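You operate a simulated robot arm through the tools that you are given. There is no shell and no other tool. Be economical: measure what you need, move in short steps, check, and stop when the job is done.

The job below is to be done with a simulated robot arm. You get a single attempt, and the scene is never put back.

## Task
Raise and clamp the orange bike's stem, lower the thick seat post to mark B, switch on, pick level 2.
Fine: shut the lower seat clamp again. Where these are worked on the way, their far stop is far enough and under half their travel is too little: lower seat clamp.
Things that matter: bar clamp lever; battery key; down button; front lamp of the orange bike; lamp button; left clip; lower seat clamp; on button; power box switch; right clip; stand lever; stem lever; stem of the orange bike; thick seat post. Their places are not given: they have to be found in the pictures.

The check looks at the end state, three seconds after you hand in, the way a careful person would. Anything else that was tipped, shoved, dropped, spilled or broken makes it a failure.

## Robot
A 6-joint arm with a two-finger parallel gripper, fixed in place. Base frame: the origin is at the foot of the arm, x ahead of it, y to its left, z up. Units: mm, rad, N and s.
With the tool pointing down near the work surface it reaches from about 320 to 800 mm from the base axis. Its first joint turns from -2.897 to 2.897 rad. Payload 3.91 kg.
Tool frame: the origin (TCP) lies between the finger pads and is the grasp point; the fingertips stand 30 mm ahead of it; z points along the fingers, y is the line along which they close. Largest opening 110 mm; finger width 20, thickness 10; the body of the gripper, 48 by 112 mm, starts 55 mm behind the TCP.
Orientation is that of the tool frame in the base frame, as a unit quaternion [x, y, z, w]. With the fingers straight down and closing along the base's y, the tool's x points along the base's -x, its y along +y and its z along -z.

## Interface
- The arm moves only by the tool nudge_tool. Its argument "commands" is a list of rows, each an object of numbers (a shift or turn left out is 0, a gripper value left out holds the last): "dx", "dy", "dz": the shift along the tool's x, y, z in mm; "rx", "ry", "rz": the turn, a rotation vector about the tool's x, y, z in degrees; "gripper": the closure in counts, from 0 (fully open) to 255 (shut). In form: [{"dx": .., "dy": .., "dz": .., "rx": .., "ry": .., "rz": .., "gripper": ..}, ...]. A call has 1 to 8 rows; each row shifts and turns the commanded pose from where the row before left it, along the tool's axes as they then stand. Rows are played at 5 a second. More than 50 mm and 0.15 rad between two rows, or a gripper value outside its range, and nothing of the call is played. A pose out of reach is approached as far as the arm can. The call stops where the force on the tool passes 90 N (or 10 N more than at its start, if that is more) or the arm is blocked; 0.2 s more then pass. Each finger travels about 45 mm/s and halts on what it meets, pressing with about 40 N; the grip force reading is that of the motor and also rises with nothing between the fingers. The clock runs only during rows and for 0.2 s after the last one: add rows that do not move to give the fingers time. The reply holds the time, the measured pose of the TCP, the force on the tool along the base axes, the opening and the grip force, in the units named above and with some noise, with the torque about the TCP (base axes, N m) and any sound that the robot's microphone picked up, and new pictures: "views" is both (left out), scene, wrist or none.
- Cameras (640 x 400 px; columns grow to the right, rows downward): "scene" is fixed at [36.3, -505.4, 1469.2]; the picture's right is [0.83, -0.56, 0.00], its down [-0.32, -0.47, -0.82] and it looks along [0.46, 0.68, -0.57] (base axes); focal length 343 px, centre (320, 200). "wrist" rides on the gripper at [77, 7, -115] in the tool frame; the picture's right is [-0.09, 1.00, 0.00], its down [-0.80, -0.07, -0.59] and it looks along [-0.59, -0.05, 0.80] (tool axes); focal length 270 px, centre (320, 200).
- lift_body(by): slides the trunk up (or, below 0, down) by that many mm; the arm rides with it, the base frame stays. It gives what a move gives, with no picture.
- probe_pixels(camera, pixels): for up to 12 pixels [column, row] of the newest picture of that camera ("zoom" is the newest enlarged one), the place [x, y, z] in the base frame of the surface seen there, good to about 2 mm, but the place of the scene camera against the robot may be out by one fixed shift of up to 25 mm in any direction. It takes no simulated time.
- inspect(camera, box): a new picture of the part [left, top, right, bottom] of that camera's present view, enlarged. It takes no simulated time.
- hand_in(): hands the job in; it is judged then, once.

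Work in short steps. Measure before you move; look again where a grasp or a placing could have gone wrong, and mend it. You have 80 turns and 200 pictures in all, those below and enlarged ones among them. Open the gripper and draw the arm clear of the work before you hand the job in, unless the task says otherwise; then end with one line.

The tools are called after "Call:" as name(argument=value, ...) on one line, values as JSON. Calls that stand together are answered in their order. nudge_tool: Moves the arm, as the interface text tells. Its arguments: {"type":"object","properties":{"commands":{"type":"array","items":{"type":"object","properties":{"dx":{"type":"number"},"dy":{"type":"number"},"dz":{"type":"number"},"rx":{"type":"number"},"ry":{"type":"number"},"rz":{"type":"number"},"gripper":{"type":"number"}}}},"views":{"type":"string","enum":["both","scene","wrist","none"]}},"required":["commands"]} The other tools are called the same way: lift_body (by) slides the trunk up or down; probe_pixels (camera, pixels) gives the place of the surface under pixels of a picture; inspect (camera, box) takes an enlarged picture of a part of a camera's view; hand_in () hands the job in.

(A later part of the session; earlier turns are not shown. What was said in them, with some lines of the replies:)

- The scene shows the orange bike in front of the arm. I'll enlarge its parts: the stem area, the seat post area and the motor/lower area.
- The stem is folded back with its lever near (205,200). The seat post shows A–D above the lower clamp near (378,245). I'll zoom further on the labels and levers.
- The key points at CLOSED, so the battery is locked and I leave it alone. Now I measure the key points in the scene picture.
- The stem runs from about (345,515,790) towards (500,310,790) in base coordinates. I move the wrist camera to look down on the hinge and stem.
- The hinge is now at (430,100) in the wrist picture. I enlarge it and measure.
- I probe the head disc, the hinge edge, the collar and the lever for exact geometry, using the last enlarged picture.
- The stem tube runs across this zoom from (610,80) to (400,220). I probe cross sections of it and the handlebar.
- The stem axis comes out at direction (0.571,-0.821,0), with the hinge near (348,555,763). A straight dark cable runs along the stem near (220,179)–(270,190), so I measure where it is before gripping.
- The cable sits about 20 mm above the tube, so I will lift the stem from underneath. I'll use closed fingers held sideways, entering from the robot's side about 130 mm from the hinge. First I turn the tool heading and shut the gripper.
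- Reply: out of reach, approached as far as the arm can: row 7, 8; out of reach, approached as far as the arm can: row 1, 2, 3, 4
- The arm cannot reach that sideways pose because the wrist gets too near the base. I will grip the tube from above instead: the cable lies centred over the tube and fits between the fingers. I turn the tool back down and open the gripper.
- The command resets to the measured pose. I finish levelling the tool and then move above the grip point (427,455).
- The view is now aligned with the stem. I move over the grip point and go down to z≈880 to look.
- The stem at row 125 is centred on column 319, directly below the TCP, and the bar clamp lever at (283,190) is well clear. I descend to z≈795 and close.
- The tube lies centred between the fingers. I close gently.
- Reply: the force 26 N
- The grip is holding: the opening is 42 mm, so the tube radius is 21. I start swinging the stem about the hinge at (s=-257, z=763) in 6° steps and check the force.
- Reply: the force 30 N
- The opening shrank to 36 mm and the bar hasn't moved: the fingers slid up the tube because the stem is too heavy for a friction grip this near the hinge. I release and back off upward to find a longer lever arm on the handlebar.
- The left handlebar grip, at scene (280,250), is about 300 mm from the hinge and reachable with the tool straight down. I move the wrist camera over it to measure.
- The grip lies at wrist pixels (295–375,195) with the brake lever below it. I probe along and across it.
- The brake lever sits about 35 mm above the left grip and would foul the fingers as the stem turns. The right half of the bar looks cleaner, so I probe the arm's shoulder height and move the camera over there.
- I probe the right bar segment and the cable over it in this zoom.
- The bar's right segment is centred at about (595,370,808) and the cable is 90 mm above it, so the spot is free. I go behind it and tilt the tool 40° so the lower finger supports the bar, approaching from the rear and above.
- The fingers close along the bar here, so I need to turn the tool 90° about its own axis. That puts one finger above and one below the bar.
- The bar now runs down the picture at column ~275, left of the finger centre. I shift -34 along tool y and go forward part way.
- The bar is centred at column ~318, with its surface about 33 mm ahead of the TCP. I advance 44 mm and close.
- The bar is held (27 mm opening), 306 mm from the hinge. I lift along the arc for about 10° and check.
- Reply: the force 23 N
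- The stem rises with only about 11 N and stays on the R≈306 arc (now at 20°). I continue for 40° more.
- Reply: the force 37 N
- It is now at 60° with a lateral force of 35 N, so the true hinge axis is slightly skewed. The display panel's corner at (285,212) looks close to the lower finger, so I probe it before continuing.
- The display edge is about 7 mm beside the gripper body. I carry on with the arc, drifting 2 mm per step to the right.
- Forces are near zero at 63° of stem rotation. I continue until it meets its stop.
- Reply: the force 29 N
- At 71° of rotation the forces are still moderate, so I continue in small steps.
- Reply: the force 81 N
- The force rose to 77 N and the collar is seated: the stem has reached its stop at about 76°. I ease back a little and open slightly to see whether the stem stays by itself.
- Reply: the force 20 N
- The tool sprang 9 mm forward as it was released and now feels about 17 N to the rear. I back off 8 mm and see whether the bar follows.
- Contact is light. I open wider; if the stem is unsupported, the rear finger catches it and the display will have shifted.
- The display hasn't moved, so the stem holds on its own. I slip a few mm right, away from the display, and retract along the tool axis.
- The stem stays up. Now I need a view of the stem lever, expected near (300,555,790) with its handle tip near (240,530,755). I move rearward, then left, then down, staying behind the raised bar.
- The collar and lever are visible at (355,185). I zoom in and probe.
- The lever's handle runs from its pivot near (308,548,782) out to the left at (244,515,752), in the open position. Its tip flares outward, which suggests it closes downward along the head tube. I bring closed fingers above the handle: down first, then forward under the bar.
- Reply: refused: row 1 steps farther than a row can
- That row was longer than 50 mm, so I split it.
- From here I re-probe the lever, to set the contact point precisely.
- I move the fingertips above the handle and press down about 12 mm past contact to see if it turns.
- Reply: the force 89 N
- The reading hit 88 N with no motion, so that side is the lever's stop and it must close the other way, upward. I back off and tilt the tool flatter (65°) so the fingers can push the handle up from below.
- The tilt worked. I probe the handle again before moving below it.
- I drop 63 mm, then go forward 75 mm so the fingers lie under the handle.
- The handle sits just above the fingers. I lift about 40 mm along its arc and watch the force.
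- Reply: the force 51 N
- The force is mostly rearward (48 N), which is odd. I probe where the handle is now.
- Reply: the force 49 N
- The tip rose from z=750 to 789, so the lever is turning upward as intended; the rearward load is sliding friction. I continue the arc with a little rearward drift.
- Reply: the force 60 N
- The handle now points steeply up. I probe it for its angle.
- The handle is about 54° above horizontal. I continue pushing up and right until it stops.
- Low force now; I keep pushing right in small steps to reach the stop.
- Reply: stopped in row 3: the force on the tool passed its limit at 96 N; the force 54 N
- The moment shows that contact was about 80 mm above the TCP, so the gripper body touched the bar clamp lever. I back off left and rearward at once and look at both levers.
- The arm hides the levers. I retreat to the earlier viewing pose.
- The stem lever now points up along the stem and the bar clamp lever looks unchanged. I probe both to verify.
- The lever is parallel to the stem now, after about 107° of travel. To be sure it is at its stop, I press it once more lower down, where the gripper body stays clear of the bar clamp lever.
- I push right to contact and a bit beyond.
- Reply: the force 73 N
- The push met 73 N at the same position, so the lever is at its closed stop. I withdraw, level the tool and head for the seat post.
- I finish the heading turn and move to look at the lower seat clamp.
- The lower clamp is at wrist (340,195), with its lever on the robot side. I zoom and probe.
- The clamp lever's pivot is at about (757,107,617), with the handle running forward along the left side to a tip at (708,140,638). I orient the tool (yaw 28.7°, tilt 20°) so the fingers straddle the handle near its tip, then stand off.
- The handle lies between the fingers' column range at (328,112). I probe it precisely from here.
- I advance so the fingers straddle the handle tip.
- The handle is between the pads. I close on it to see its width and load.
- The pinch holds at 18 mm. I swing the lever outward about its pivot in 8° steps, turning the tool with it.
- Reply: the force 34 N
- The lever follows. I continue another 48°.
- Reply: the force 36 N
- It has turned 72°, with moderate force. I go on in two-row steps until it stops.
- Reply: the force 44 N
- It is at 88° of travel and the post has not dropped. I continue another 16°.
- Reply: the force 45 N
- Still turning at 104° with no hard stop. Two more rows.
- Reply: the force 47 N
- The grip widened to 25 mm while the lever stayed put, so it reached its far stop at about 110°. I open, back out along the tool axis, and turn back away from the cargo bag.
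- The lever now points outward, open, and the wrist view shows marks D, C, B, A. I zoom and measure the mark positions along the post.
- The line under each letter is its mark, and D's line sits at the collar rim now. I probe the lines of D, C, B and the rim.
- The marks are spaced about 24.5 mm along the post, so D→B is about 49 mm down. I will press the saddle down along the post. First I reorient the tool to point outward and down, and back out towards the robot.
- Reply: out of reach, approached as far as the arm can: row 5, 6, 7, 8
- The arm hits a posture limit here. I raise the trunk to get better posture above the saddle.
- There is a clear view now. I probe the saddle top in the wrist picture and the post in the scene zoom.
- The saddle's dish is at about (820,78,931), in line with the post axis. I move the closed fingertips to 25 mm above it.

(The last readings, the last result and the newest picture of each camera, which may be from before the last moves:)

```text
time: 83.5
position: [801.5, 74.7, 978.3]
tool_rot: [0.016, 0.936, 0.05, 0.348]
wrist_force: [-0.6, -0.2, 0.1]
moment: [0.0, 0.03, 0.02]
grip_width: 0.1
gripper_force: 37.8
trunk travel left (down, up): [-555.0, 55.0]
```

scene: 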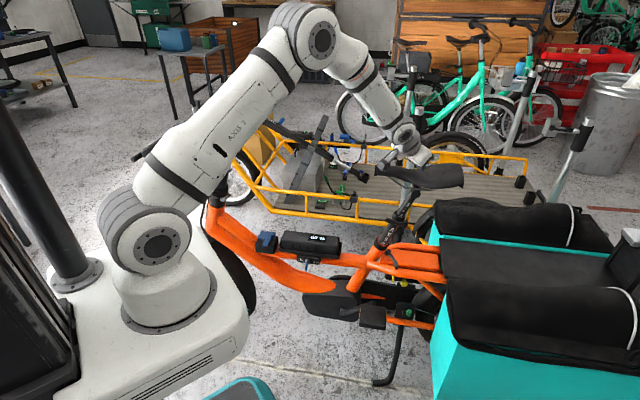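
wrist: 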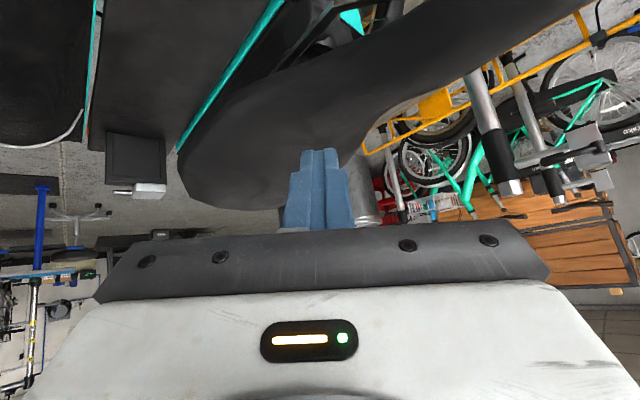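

Tips are above the saddle. I press down along the post axis: 24 mm of approach and then some travel, watching the force.

Call:
nudge_tool(commands=[{"dx": 9.5, "dy": 1.2, "dz": 7.3}, {"dx": 9.5, "dy": 1.2, "dz": 7.3}, {"dx": 6.3, "dy": 0.8, "dz": 4.9}, {"dx": 6.3, "dy": 0.8, "dz": 4.9}, {}])

Call:
inspect(camera="scene", box=[350, 150, 480, 270])

```text
time: 84.7
position: [794.6, 81.7, 949.3]
tool_rot: [0.015, 0.936, 0.051, 0.347]
wrist_force: [-1.3, 0.3, 2.8]
moment: [0.02, -0.06, 0.03]
grip_width: 0.0
gripper_force: 37.5
out of reach, approached as far as the arm can: row 3, 4
trunk travel left (down, up): [-555.0, 55.0]
```

scene: 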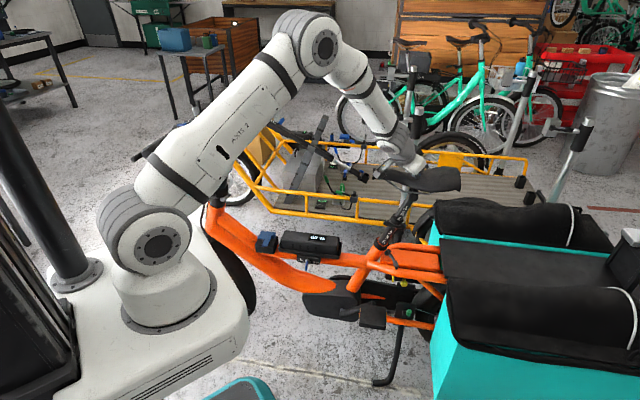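
wrist: 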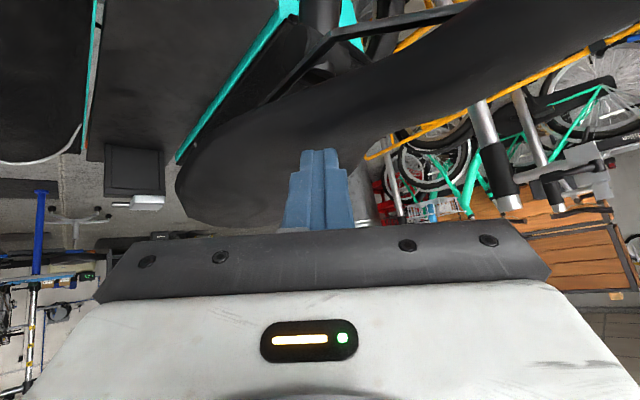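

```text
3.33 times, centred on (415, 210) of scene
```

zoom: 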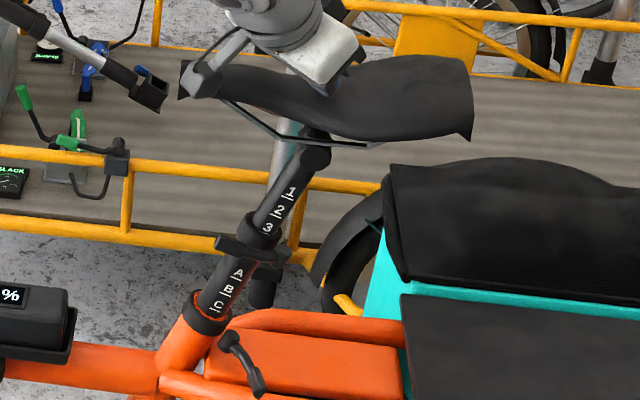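

Mark D has disappeared into the collar, so the post slid down easily; the arm then met a posture limit. I measure where the marks are.

Call:
inspect(camera="scene", box=[375, 210, 425, 260])

Call:
probe_pixels(camera="wrist", pixels=[[345, 100], [300, 120], [260, 130], [300, 180], [230, 190], [380, 80], [320, 152]])

```text
8.00 times, centred on (400, 235) of scene
```

zoom: 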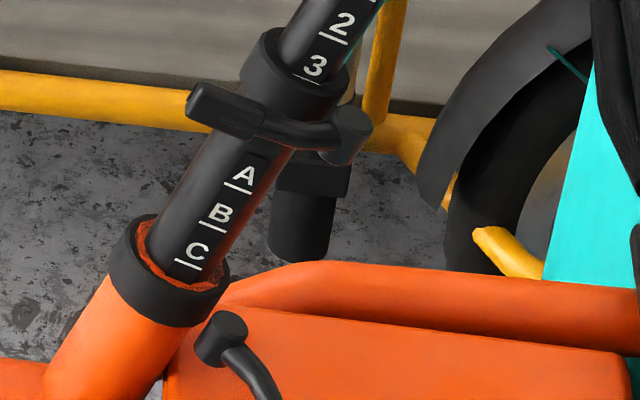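

```text
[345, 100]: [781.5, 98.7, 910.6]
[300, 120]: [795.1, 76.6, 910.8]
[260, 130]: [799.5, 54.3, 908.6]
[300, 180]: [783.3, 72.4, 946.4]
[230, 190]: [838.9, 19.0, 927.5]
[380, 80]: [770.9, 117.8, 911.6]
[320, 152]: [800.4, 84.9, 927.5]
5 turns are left
```

C's line has moved about 16 mm, so roughly 33 mm of travel remain to B. The arm is at its posture limit, so I lower the trunk 32 mm to press on. In the same turn I re-inspect the marks, the lever and the remote.

Call:
lift_body(by=-30)

Call:
inspect(camera="scene", box=[140, 80, 280, 180])

Call:
inspect(camera="scene", box=[375, 210, 425, 260])

Call:
probe_pixels(camera="zoom", pixels=[[222, 335], [240, 365], [258, 388], [300, 335], [320, 380], [200, 385], [450, 340], [350, 290], [230, 375], [275, 395]])

Call:
probe_pixels(camera="scene", pixels=[[213, 114], [207, 117], [201, 120], [195, 123], [189, 126], [218, 112], [235, 105], [224, 110], [160, 148]])

```text
time: 85.5
position: [794.3, 81.1, 919.4]
tool_rot: [0.016, 0.936, 0.05, 0.348]
wrist_force: [-3.8, 2.3, 2.0]
moment: [-0.02, 0.05, -0.04]
grip_width: 0.0
gripper_force: 37.9
trunk travel left (down, up): [-525.0, 85.0]
```

```text
4.00 times, centred on (210, 130) of scene
```

zoom: 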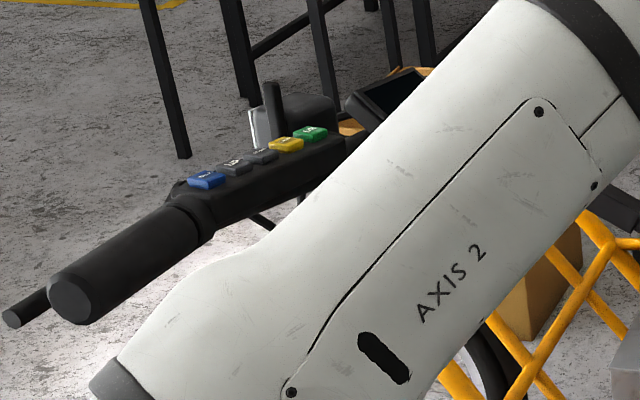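

```text
8.00 times, centred on (400, 235) of scene
```

zoom: 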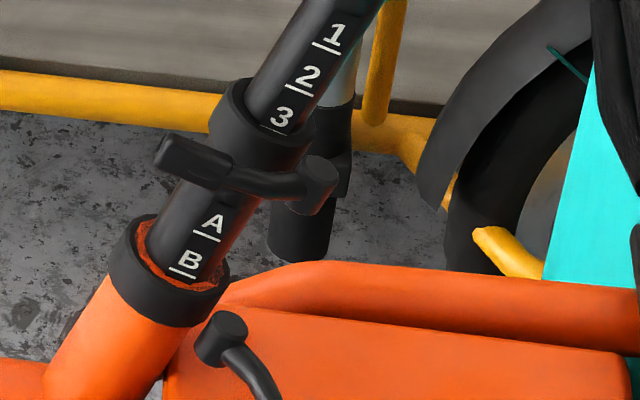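

```text
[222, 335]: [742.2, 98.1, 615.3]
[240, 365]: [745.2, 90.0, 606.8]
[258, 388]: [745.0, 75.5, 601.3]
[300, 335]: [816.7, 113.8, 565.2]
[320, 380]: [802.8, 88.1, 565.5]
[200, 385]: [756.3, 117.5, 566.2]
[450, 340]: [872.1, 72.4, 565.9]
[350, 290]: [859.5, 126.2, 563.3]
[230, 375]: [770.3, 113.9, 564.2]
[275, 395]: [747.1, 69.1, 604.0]
```

```text
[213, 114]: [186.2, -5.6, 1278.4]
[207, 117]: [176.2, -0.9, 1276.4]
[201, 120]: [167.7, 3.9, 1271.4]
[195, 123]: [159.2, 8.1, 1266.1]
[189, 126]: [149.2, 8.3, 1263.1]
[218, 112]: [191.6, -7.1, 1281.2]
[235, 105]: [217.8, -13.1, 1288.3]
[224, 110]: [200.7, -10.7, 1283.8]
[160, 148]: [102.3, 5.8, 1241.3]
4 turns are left
```

B's line now sits exactly where D's line was (scene (383,244)), so the post is at B. I now leave the saddle, return the trunk, and retrace my recorded path to the open clamp lever. Then I pinch it and rotate it back closed.

Call:
nudge_tool(commands=[{"dx": -19.6, "dy": 3.2, "dz": -22.6}, {"dx": -19.6, "dy": 3.2, "dz": -22.6}, {"dx": 30.2, "dy": 0.3, "dz": -26.2}, {"dx": 30.2, "dy": 0.3, "dz": -26.2}, {"dx": 30.2, "dy": 0.3, "dz": -26.2}, {"dx": 30.2, "dy": 0.3, "dz": -26.2}, {"dx": 30.2, "dy": 0.3, "dz": -26.2}, {}], views="none")

Call:
lift_body(by=-100)

Call:
nudge_tool(commands=[{"dx": 18.2, "dy": -36.6, "dz": 17.3}, {"dx": 18.2, "dy": -36.6, "dz": 17.3}, {"dx": 18.2, "dy": -36.6, "dz": 17.3}, {"dx": 18.2, "dy": -36.6, "dz": 17.3}, {"dx": 18.2, "dy": -36.6, "dz": 17.3}, {"dx": 18.2, "dy": -36.6, "dz": 17.3}, {"rx": 2.5, "ry": 2.9, "rz": -1.7}, {"rx": 2.5, "ry": 2.9, "rz": -1.7}], views="none")

Call:
nudge_tool(commands=[{"dx": -33, "dz": 23, "gripper": 130}, {"dx": -33, "dz": 23}, {"dx": -33, "dz": 23}, {"rx": -5.82, "ry": 0.84, "rz": -4.3}, {"rx": -5.82, "ry": 0.84, "rz": -4.3}, {"rx": -5.82, "ry": 0.84, "rz": -4.3}, {"rx": -5.82, "ry": 0.84, "rz": -4.3}, {"rx": -5.82, "ry": 0.84, "rz": -4.3}], views="none")

Call:
nudge_tool(commands=[{"rx": -4.9, "ry": -0.8, "rz": -6.3}, {"dx": -15, "dz": 25}, {"rx": -4.9, "ry": -0.8, "rz": -6.3}, {"dx": -15, "dz": 35}, {"rx": -4.9, "ry": -0.8, "rz": -6.3}, {"dx": -15, "dz": 35}, {"rx": -4.9, "ry": -0.8, "rz": -6.3}, {"dx": -15, "dz": 35}], views="none")

Call:
nudge_tool(commands=[{"rx": -4.9, "ry": -0.8, "rz": -6.3}, {"rx": -4.9, "ry": -0.8, "rz": -6.3}, {"rx": -4.9, "ry": -0.8, "rz": -6.3}, {"dz": 30}, {"dz": 30}, {"gripper": 235}, {}, {}], views="wrist")

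Call:
nudge_tool(commands=[{"dx": -1.4, "dy": 9.3, "rx": 4.9, "ry": 0.8, "rz": 6.3}, {"dx": -1.4, "dy": 9.3, "rx": 4.9, "ry": 0.8, "rz": 6.3}, {"dx": -1.4, "dy": 9.3, "rx": 4.9, "ry": 0.8, "rz": 6.3}, {"dx": -1.4, "dy": 9.3, "rx": 4.9, "ry": 0.8, "rz": 6.3}, {"dx": -1.4, "dy": 9.3, "rx": 4.9, "ry": 0.8, "rz": 6.3}, {"dx": -1.4, "dy": 9.3, "rx": 4.9, "ry": 0.8, "rz": 6.3}, {"dx": -1.4, "dy": 9.3, "rx": 4.9, "ry": 0.8, "rz": 6.3}, {"dx": -1.4, "dy": 9.3, "rx": 4.9, "ry": 0.8, "rz": 6.3}], views="wrist")

Call:
nudge_tool(commands=[{"dx": -1.4, "dy": 9.3, "rx": 4.9, "ry": 0.8, "rz": 6.3}, {"dx": -1.4, "dy": 9.3, "rx": 4.9, "ry": 0.8, "rz": 6.3}, {"dx": -1.4, "dy": 9.3, "rx": 4.9, "ry": 0.8, "rz": 6.3}, {"dx": -1.4, "dy": 9.3, "rx": 4.9, "ry": 0.8, "rz": 6.3}, {"dx": -1.4, "dy": 9.3, "rx": 4.9, "ry": 0.8, "rz": 6.3}, {"dx": -1.4, "dy": 9.3, "rx": 4.9, "ry": 0.8, "rz": 6.3}, {"dx": -1.4, "dy": 9.3, "rx": 4.9, "ry": 0.8, "rz": 6.3}, {"dy": 5, "rx": 2.4, "ry": 0.4, "rz": 3.1}], views="both")

Call:
inspect(camera="wrist", box=[220, 80, 460, 240])

Call:
inspect(camera="scene", box=[160, 90, 260, 160])

Call:
probe_pixels(camera="scene", pixels=[[207.5, 113.3], [201, 116.3], [195.5, 119.3], [189, 122], [182, 125], [214, 110], [222, 104], [228, 101], [204, 108], [160, 138]])

```text
time: 87.3
position: [634.7, 89.1, 968.4]
tool_rot: [0.015, 0.936, 0.051, 0.349]
wrist_force: [-0.1, 0.2, -1.0]
moment: [0.02, 0.03, 0.0]
grip_width: 0.0
gripper_force: 37.5
out of reach, approached as far as the arm can: row 1, 4, 5
trunk travel left (down, up): [-525.0, 85.0]
```

```text
time: 88.6
position: [634.7, 89.4, 868.8]
tool_rot: [0.014, 0.936, 0.052, 0.348]
wrist_force: [-0.4, -0.5, -0.2]
moment: [0.01, -0.01, 0.0]
grip_width: 0.2
gripper_force: 37.4
trunk travel left (down, up): [-425.0, 185.0]
```

```text
time: 90.4
position: [620.8, -112.4, 697.8]
tool_rot: [-0.001, 0.953, 0.001, 0.302]
wrist_force: [0.5, 0.3, 0.2]
moment: [-0.02, -0.02, -0.03]
grip_width: 0.1
gripper_force: 37.3
trunk travel left (down, up): [-425.0, 185.0]
```

```text
time: 92.2
position: [741.3, -112.8, 697.0]
tool_rot: [-0.252, 0.916, 0.184, 0.251]
wrist_force: [-0.6, -0.1, 0.2]
moment: [0.02, -0.02, -0.02]
grip_width: 53.7
gripper_force: 0.1
trunk travel left (down, up): [-425.0, 185.0]
```

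```text
time: 94.0
position: [805.5, -0.9, 640.5]
tool_rot: [-0.478, 0.789, 0.284, 0.263]
wrist_force: [-0.1, 0.1, -0.1]
moment: [0.01, -0.01, -0.04]
grip_width: 53.9
gripper_force: 0.1
trunk travel left (down, up): [-425.0, 185.0]
```

```text
time: 95.8
position: [757.8, 53.4, 610.9]
tool_rot: [-0.624, 0.651, 0.345, 0.261]
wrist_force: [-17.0, 10.4, 10.6]
moment: [-0.85, 0.89, -0.88]
grip_width: 22.9
gripper_force: 40.6
out of reach, approached as far as the arm can: row 1, 2, 3
trunk travel left (down, up): [-425.0, 185.0]
```

wrist: 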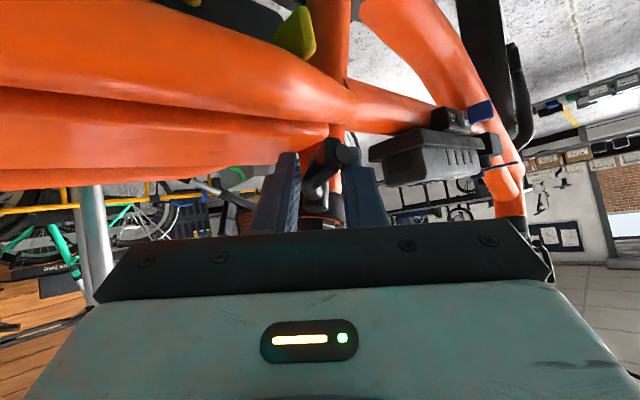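

```text
time: 97.6
position: [710.7, 87.5, 633.9]
tool_rot: [-0.189, 0.937, 0.155, 0.248]
wrist_force: [58.7, -20.7, -7.9]
moment: [-0.81, -0.02, -2.24]
grip_width: 23.5
gripper_force: 44.7
trunk travel left (down, up): [-425.0, 185.0]
```

wrist: 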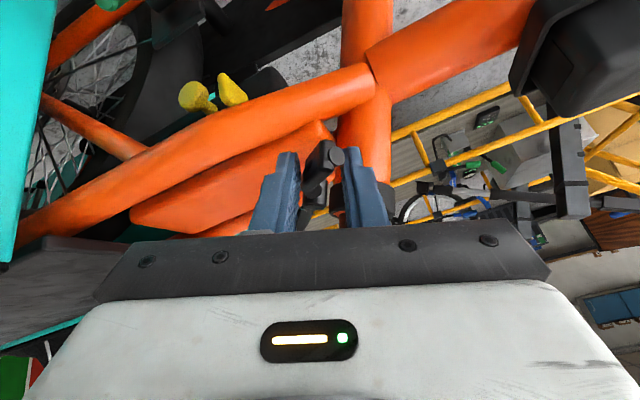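

```text
time: 99.4
position: [703.6, 150.1, 640.3]
tool_rot: [0.273, 0.947, -0.07, 0.156]
wrist_force: [-39.5, -20.8, -17.8]
moment: [-0.24, 0.88, -1.02]
grip_width: 16.5
gripper_force: 45.5
trunk travel left (down, up): [-425.0, 185.0]
```

scene: 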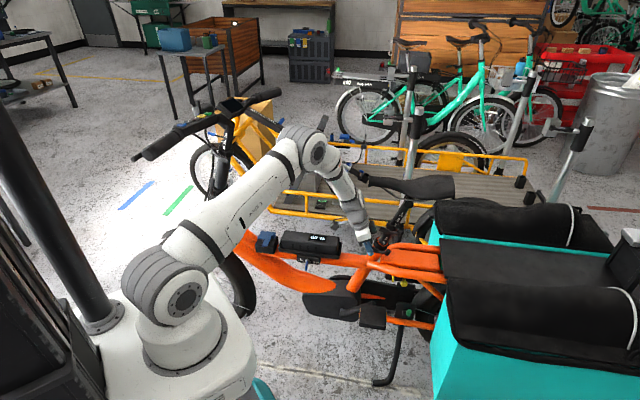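
wrist: 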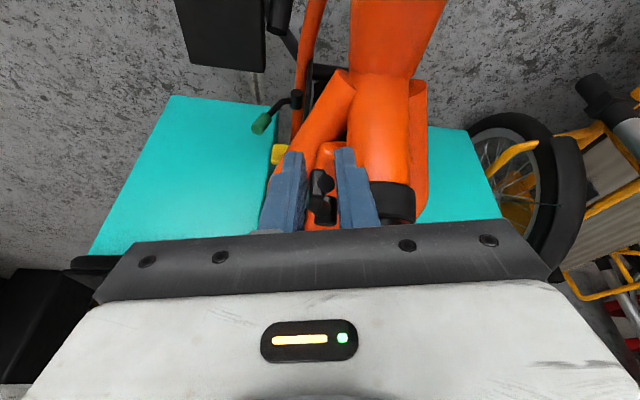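

```text
2.50 times, centred on (340, 160) of wrist
```

zoom: 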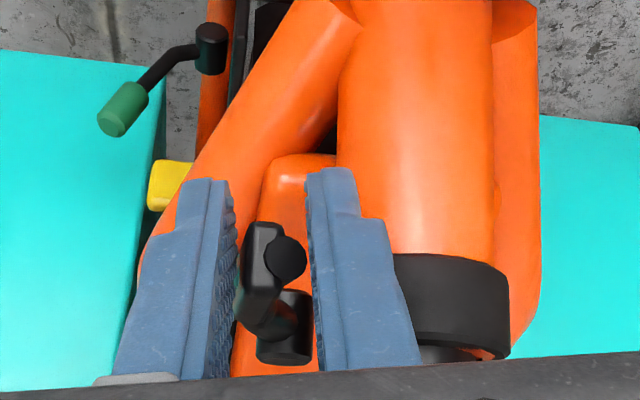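

```text
5.71 times, centred on (210, 125) of scene
```

zoom: 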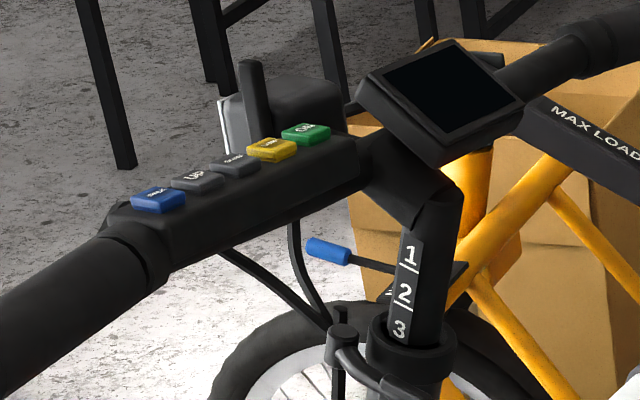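

```text
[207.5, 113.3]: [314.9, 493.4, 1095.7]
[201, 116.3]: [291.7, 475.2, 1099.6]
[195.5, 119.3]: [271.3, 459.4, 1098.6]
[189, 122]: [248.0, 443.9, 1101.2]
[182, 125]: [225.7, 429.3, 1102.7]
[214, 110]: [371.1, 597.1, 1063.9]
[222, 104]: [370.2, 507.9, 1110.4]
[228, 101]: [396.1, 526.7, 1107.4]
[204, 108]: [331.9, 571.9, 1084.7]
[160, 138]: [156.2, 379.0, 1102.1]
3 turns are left
```

The clamp lever is back at its original closed pose: TCP (704,150,640), with the handle lying along the collar again. I release it, back out, raise the trunk, and stand off above the ON button near (323,503,1103) with measurements for the press.

Call:
nudge_tool(commands=[{"gripper": 130}, {}, {}, {"dz": -40}, {"dz": -40}, {"dz": -40}], views="none")

Call:
nudge_tool(commands=[{"rx": 0.3, "ry": 4.95, "rz": 5.7, "gripper": 255}, {"rx": 0.3, "ry": 4.95, "rz": 5.7}, {"rx": 0.3, "ry": 4.95, "rz": 5.7}, {"rx": 0.3, "ry": 4.95, "rz": 5.7}, {"dx": 37.5}, {"dx": 37.5}, {"dx": 37.5}, {"dx": 37.5}], views="none")

Call:
lift_body(by=150)

Call:
nudge_tool(commands=[{"dz": -47}, {"dz": -47}, {"dz": -47}, {"dz": -47}, {"dz": -47}, {"dz": -47}], views="scene")

Call:
nudge_tool(commands=[{"dx": 45.5, "dy": -14.3}, {"dx": 45.5, "dy": -14.3}, {"dx": 45.5, "dy": -14.3}, {"dx": 45.5, "dy": -14.3}, {"dx": 45.5, "dy": -14.3}, {"dx": 45.5, "dy": -14.3}, {"dx": 45.5, "dy": -14.3}, {}], views="both")

Call:
probe_pixels(camera="wrist", pixels=[[320, 129], [335, 129], [305, 129], [290, 129], [275, 129], [260, 129], [245, 129], [350, 129], [320, 115], [320, 140], [290, 115], [260, 115]])

Call:
inspect(camera="wrist", box=[160, 40, 480, 240])

Call:
inspect(camera="scene", box=[365, 210, 425, 260])

```text
time: 100.8
position: [677.9, 179.2, 756.0]
tool_rot: [0.271, 0.947, -0.065, 0.162]
wrist_force: [0.2, -0.1, 0.1]
moment: [0.02, 0.03, -0.04]
grip_width: 53.9
gripper_force: 0.1
trunk travel left (down, up): [-425.0, 185.0]
```

```text
time: 102.6
position: [590.1, 303.7, 757.6]
tool_rot: [0.46, 0.888, 0.005, 0.005]
wrist_force: [0.0, 0.6, 0.4]
moment: [0.02, -0.02, -0.01]
grip_width: 0.0
gripper_force: 37.7
trunk travel left (down, up): [-425.0, 185.0]
```

```text
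time: 104.4
position: [590.7, 304.5, 905.5]
tool_rot: [0.461, 0.887, 0.005, 0.005]
wrist_force: [-0.2, -0.2, 0.8]
moment: [0.0, -0.03, 0.01]
grip_width: 0.0
gripper_force: 37.6
trunk travel left (down, up): [-575.0, 35.0]
```

```text
time: 105.8
position: [585.7, 298.7, 1189.4]
tool_rot: [0.46, 0.888, 0.006, 0.006]
wrist_force: [0.0, 0.0, -0.9]
moment: [0.02, 0.01, 0.04]
grip_width: 0.0
gripper_force: 37.9
trunk travel left (down, up): [-575.0, 35.0]
```

scene: 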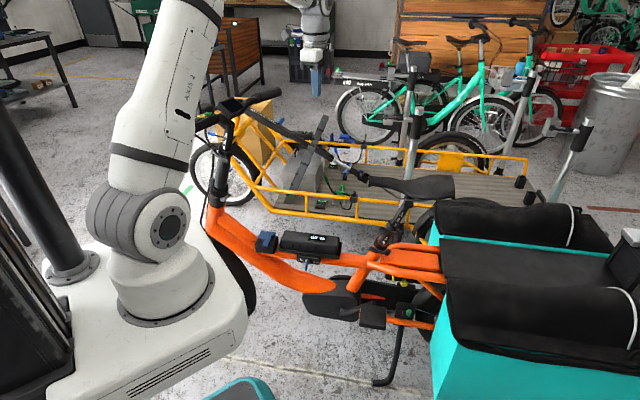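

```text
time: 107.6
position: [324.0, 502.6, 1188.4]
tool_rot: [0.461, 0.887, 0.005, 0.005]
wrist_force: [0.1, 0.2, -0.9]
moment: [-0.01, 0.02, 0.01]
grip_width: 0.2
gripper_force: 37.7
trunk travel left (down, up): [-575.0, 35.0]
```

scene: 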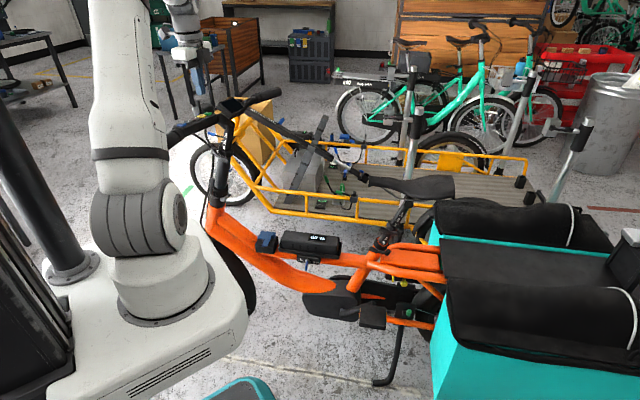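
wrist: 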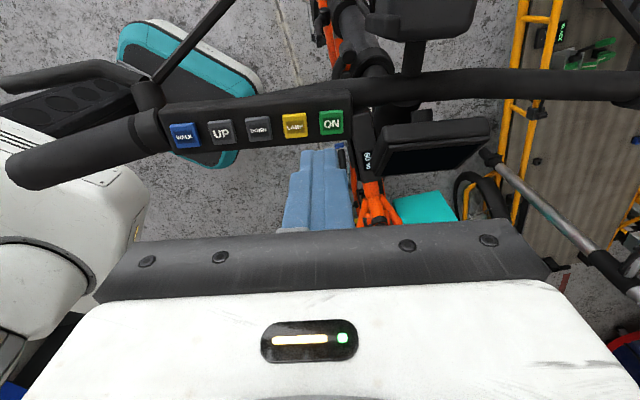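

```text
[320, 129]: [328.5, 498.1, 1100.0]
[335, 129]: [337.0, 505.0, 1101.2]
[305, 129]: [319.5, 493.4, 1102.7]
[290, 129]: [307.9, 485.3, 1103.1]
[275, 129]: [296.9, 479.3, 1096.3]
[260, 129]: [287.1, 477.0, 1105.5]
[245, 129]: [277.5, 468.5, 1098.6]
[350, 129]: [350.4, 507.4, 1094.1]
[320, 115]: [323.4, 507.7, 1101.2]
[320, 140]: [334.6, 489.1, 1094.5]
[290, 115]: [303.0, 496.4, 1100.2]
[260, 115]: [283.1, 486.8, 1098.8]
```

```text
2.00 times, centred on (320, 140) of wrist
```

zoom: 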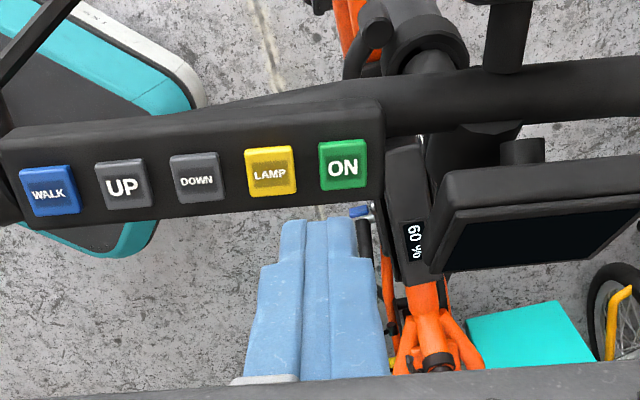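

```text
8.00 times, centred on (395, 235) of scene
2 turns are left
```

zoom: 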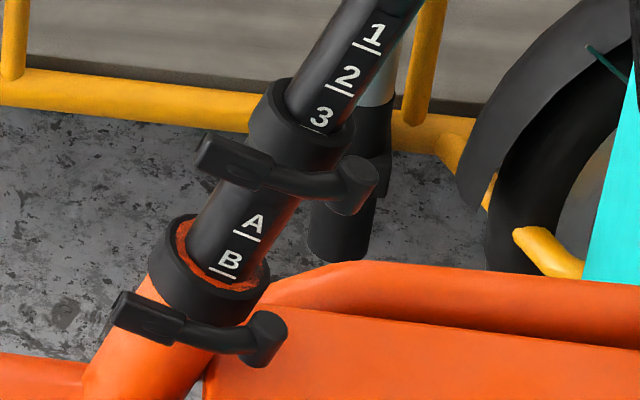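

The clamp is closed with B at the rim. ON is at about (332.6,508,1104) and DOWN at (286,477,1104). I press ON and read the display, then press DOWN once and read it again.

Call:
nudge_tool(commands=[{"dx": -0.2, "dy": 9}, {"dz": 45}, {"dz": 8}, {"dz": 4}, {"dz": 4}, {}, {"dz": -25}, {"dz": -25}], views="none")

Call:
inspect(camera="scene", box=[200, 85, 264, 125])

Call:
nudge_tool(commands=[{"dx": 0.8, "dy": -28}, {"dx": 0.8, "dy": -28}, {"dz": 42}, {"dz": 4}, {"dz": 4}, {}, {"dz": -25}, {"dz": -25}], views="wrist")

Call:
inspect(camera="scene", box=[200, 85, 264, 125])

Call:
inspect(camera="wrist", box=[160, 40, 480, 240])

```text
time: 109.4
position: [330.2, 510.8, 1175.2]
tool_rot: [0.46, 0.888, 0.006, 0.005]
wrist_force: [-0.3, 0.2, 1.0]
moment: [-0.02, 0.05, 0.01]
grip_width: 0.0
gripper_force: 38.0
trunk travel left (down, up): [-575.0, 35.0]
heard: click
```

```text
10.00 times, centred on (232, 105) of scene
```

zoom: 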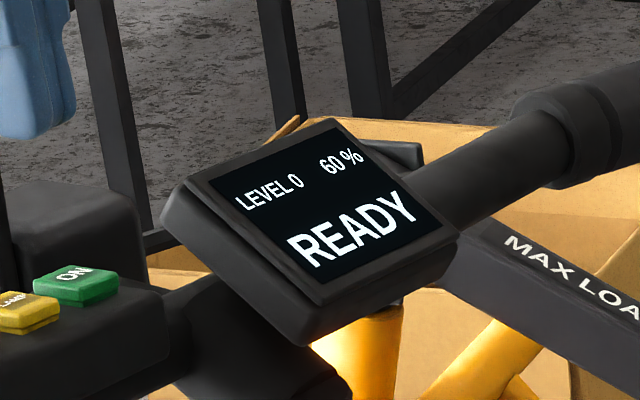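

```text
time: 111.2
position: [281.5, 479.5, 1174.6]
tool_rot: [0.46, 0.888, 0.004, 0.005]
wrist_force: [0.2, -0.1, -0.6]
moment: [0.05, 0.0, 0.01]
grip_width: 0.0
gripper_force: 37.8
trunk travel left (down, up): [-575.0, 35.0]
heard: click
```

wrist: 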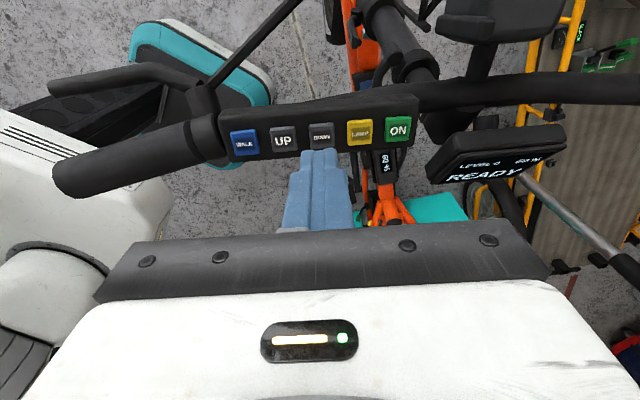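

```text
10.00 times, centred on (232, 105) of scene
```

zoom: 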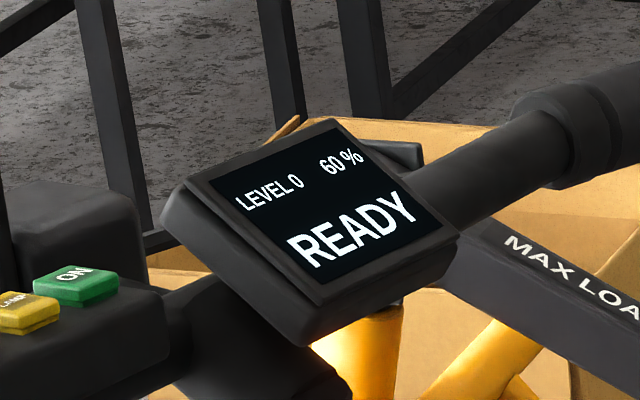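

```text
2.00 times, centred on (320, 140) of wrist
1 turns are left
```

zoom: 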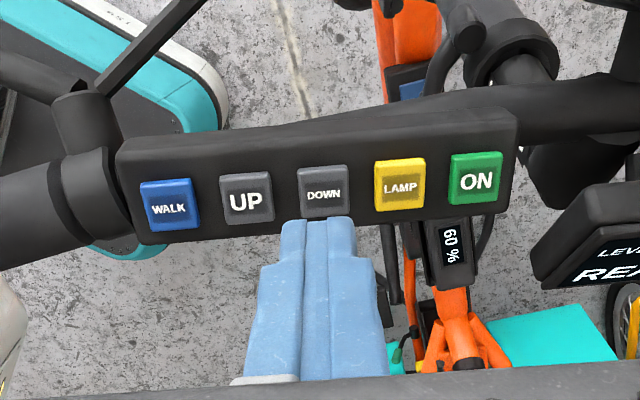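

ON works: READY, LEVEL 0; DOWN clicked without effect, still level 0. UP is 28 mm further left, so I press it twice, then rise, retreat, open the gripper and hand in.

Call:
nudge_tool(commands=[{"dx": 0.8, "dy": -28}, {"dz": 42}, {"dz": 4}, {"dz": 4}, {}, {"dz": -25}, {"dz": -25}, {}], views="none")

Call:
nudge_tool(commands=[{"dz": 42}, {"dz": 4}, {"dz": 4}, {}, {"dz": -25}, {"dz": -25}, {}], views="none")

Call:
nudge_tool(commands=[{"dz": -30}, {"dx": -44, "dy": 8}, {"dx": -44, "dy": 8}, {"dx": -44, "dy": 8}, {"dx": -44, "dy": 8}, {"dx": -44, "dy": 8}, {"gripper": 0}, {}], views="none")

Call:
hand_in()

```text
time: 113.0
position: [258.0, 462.9, 1175.8]
tool_rot: [0.46, 0.888, 0.005, 0.005]
wrist_force: [0.5, -1.3, -0.1]
moment: [0.03, -0.01, 0.01]
grip_width: 0.0
gripper_force: 37.0
trunk travel left (down, up): [-575.0, 35.0]
heard: click
```

```text
time: 114.6
position: [259.4, 463.7, 1172.5]
tool_rot: [0.46, 0.888, 0.006, 0.006]
wrist_force: [-0.2, -0.1, -0.1]
moment: [0.01, 0.0, 0.0]
grip_width: 0.0
gripper_force: 38.1
trunk travel left (down, up): [-575.0, 35.0]
heard: click
```

```text
time: 116.4
position: [416.3, 306.8, 1204.3]
tool_rot: [0.46, 0.888, 0.005, 0.005]
wrist_force: [-0.6, -0.1, 0.5]
moment: [-0.03, -0.03, 0.01]
grip_width: 50.2
gripper_force: 0.1
trunk travel left (down, up): [-575.0, 35.0]
```

```text
The job is handed in.
```

Handed in: stem raised and clamped, thick seat post at B with the lower clamp shut, and the bike on; UP clicked twice from level 0, but I did not read the display again to confirm level 2.
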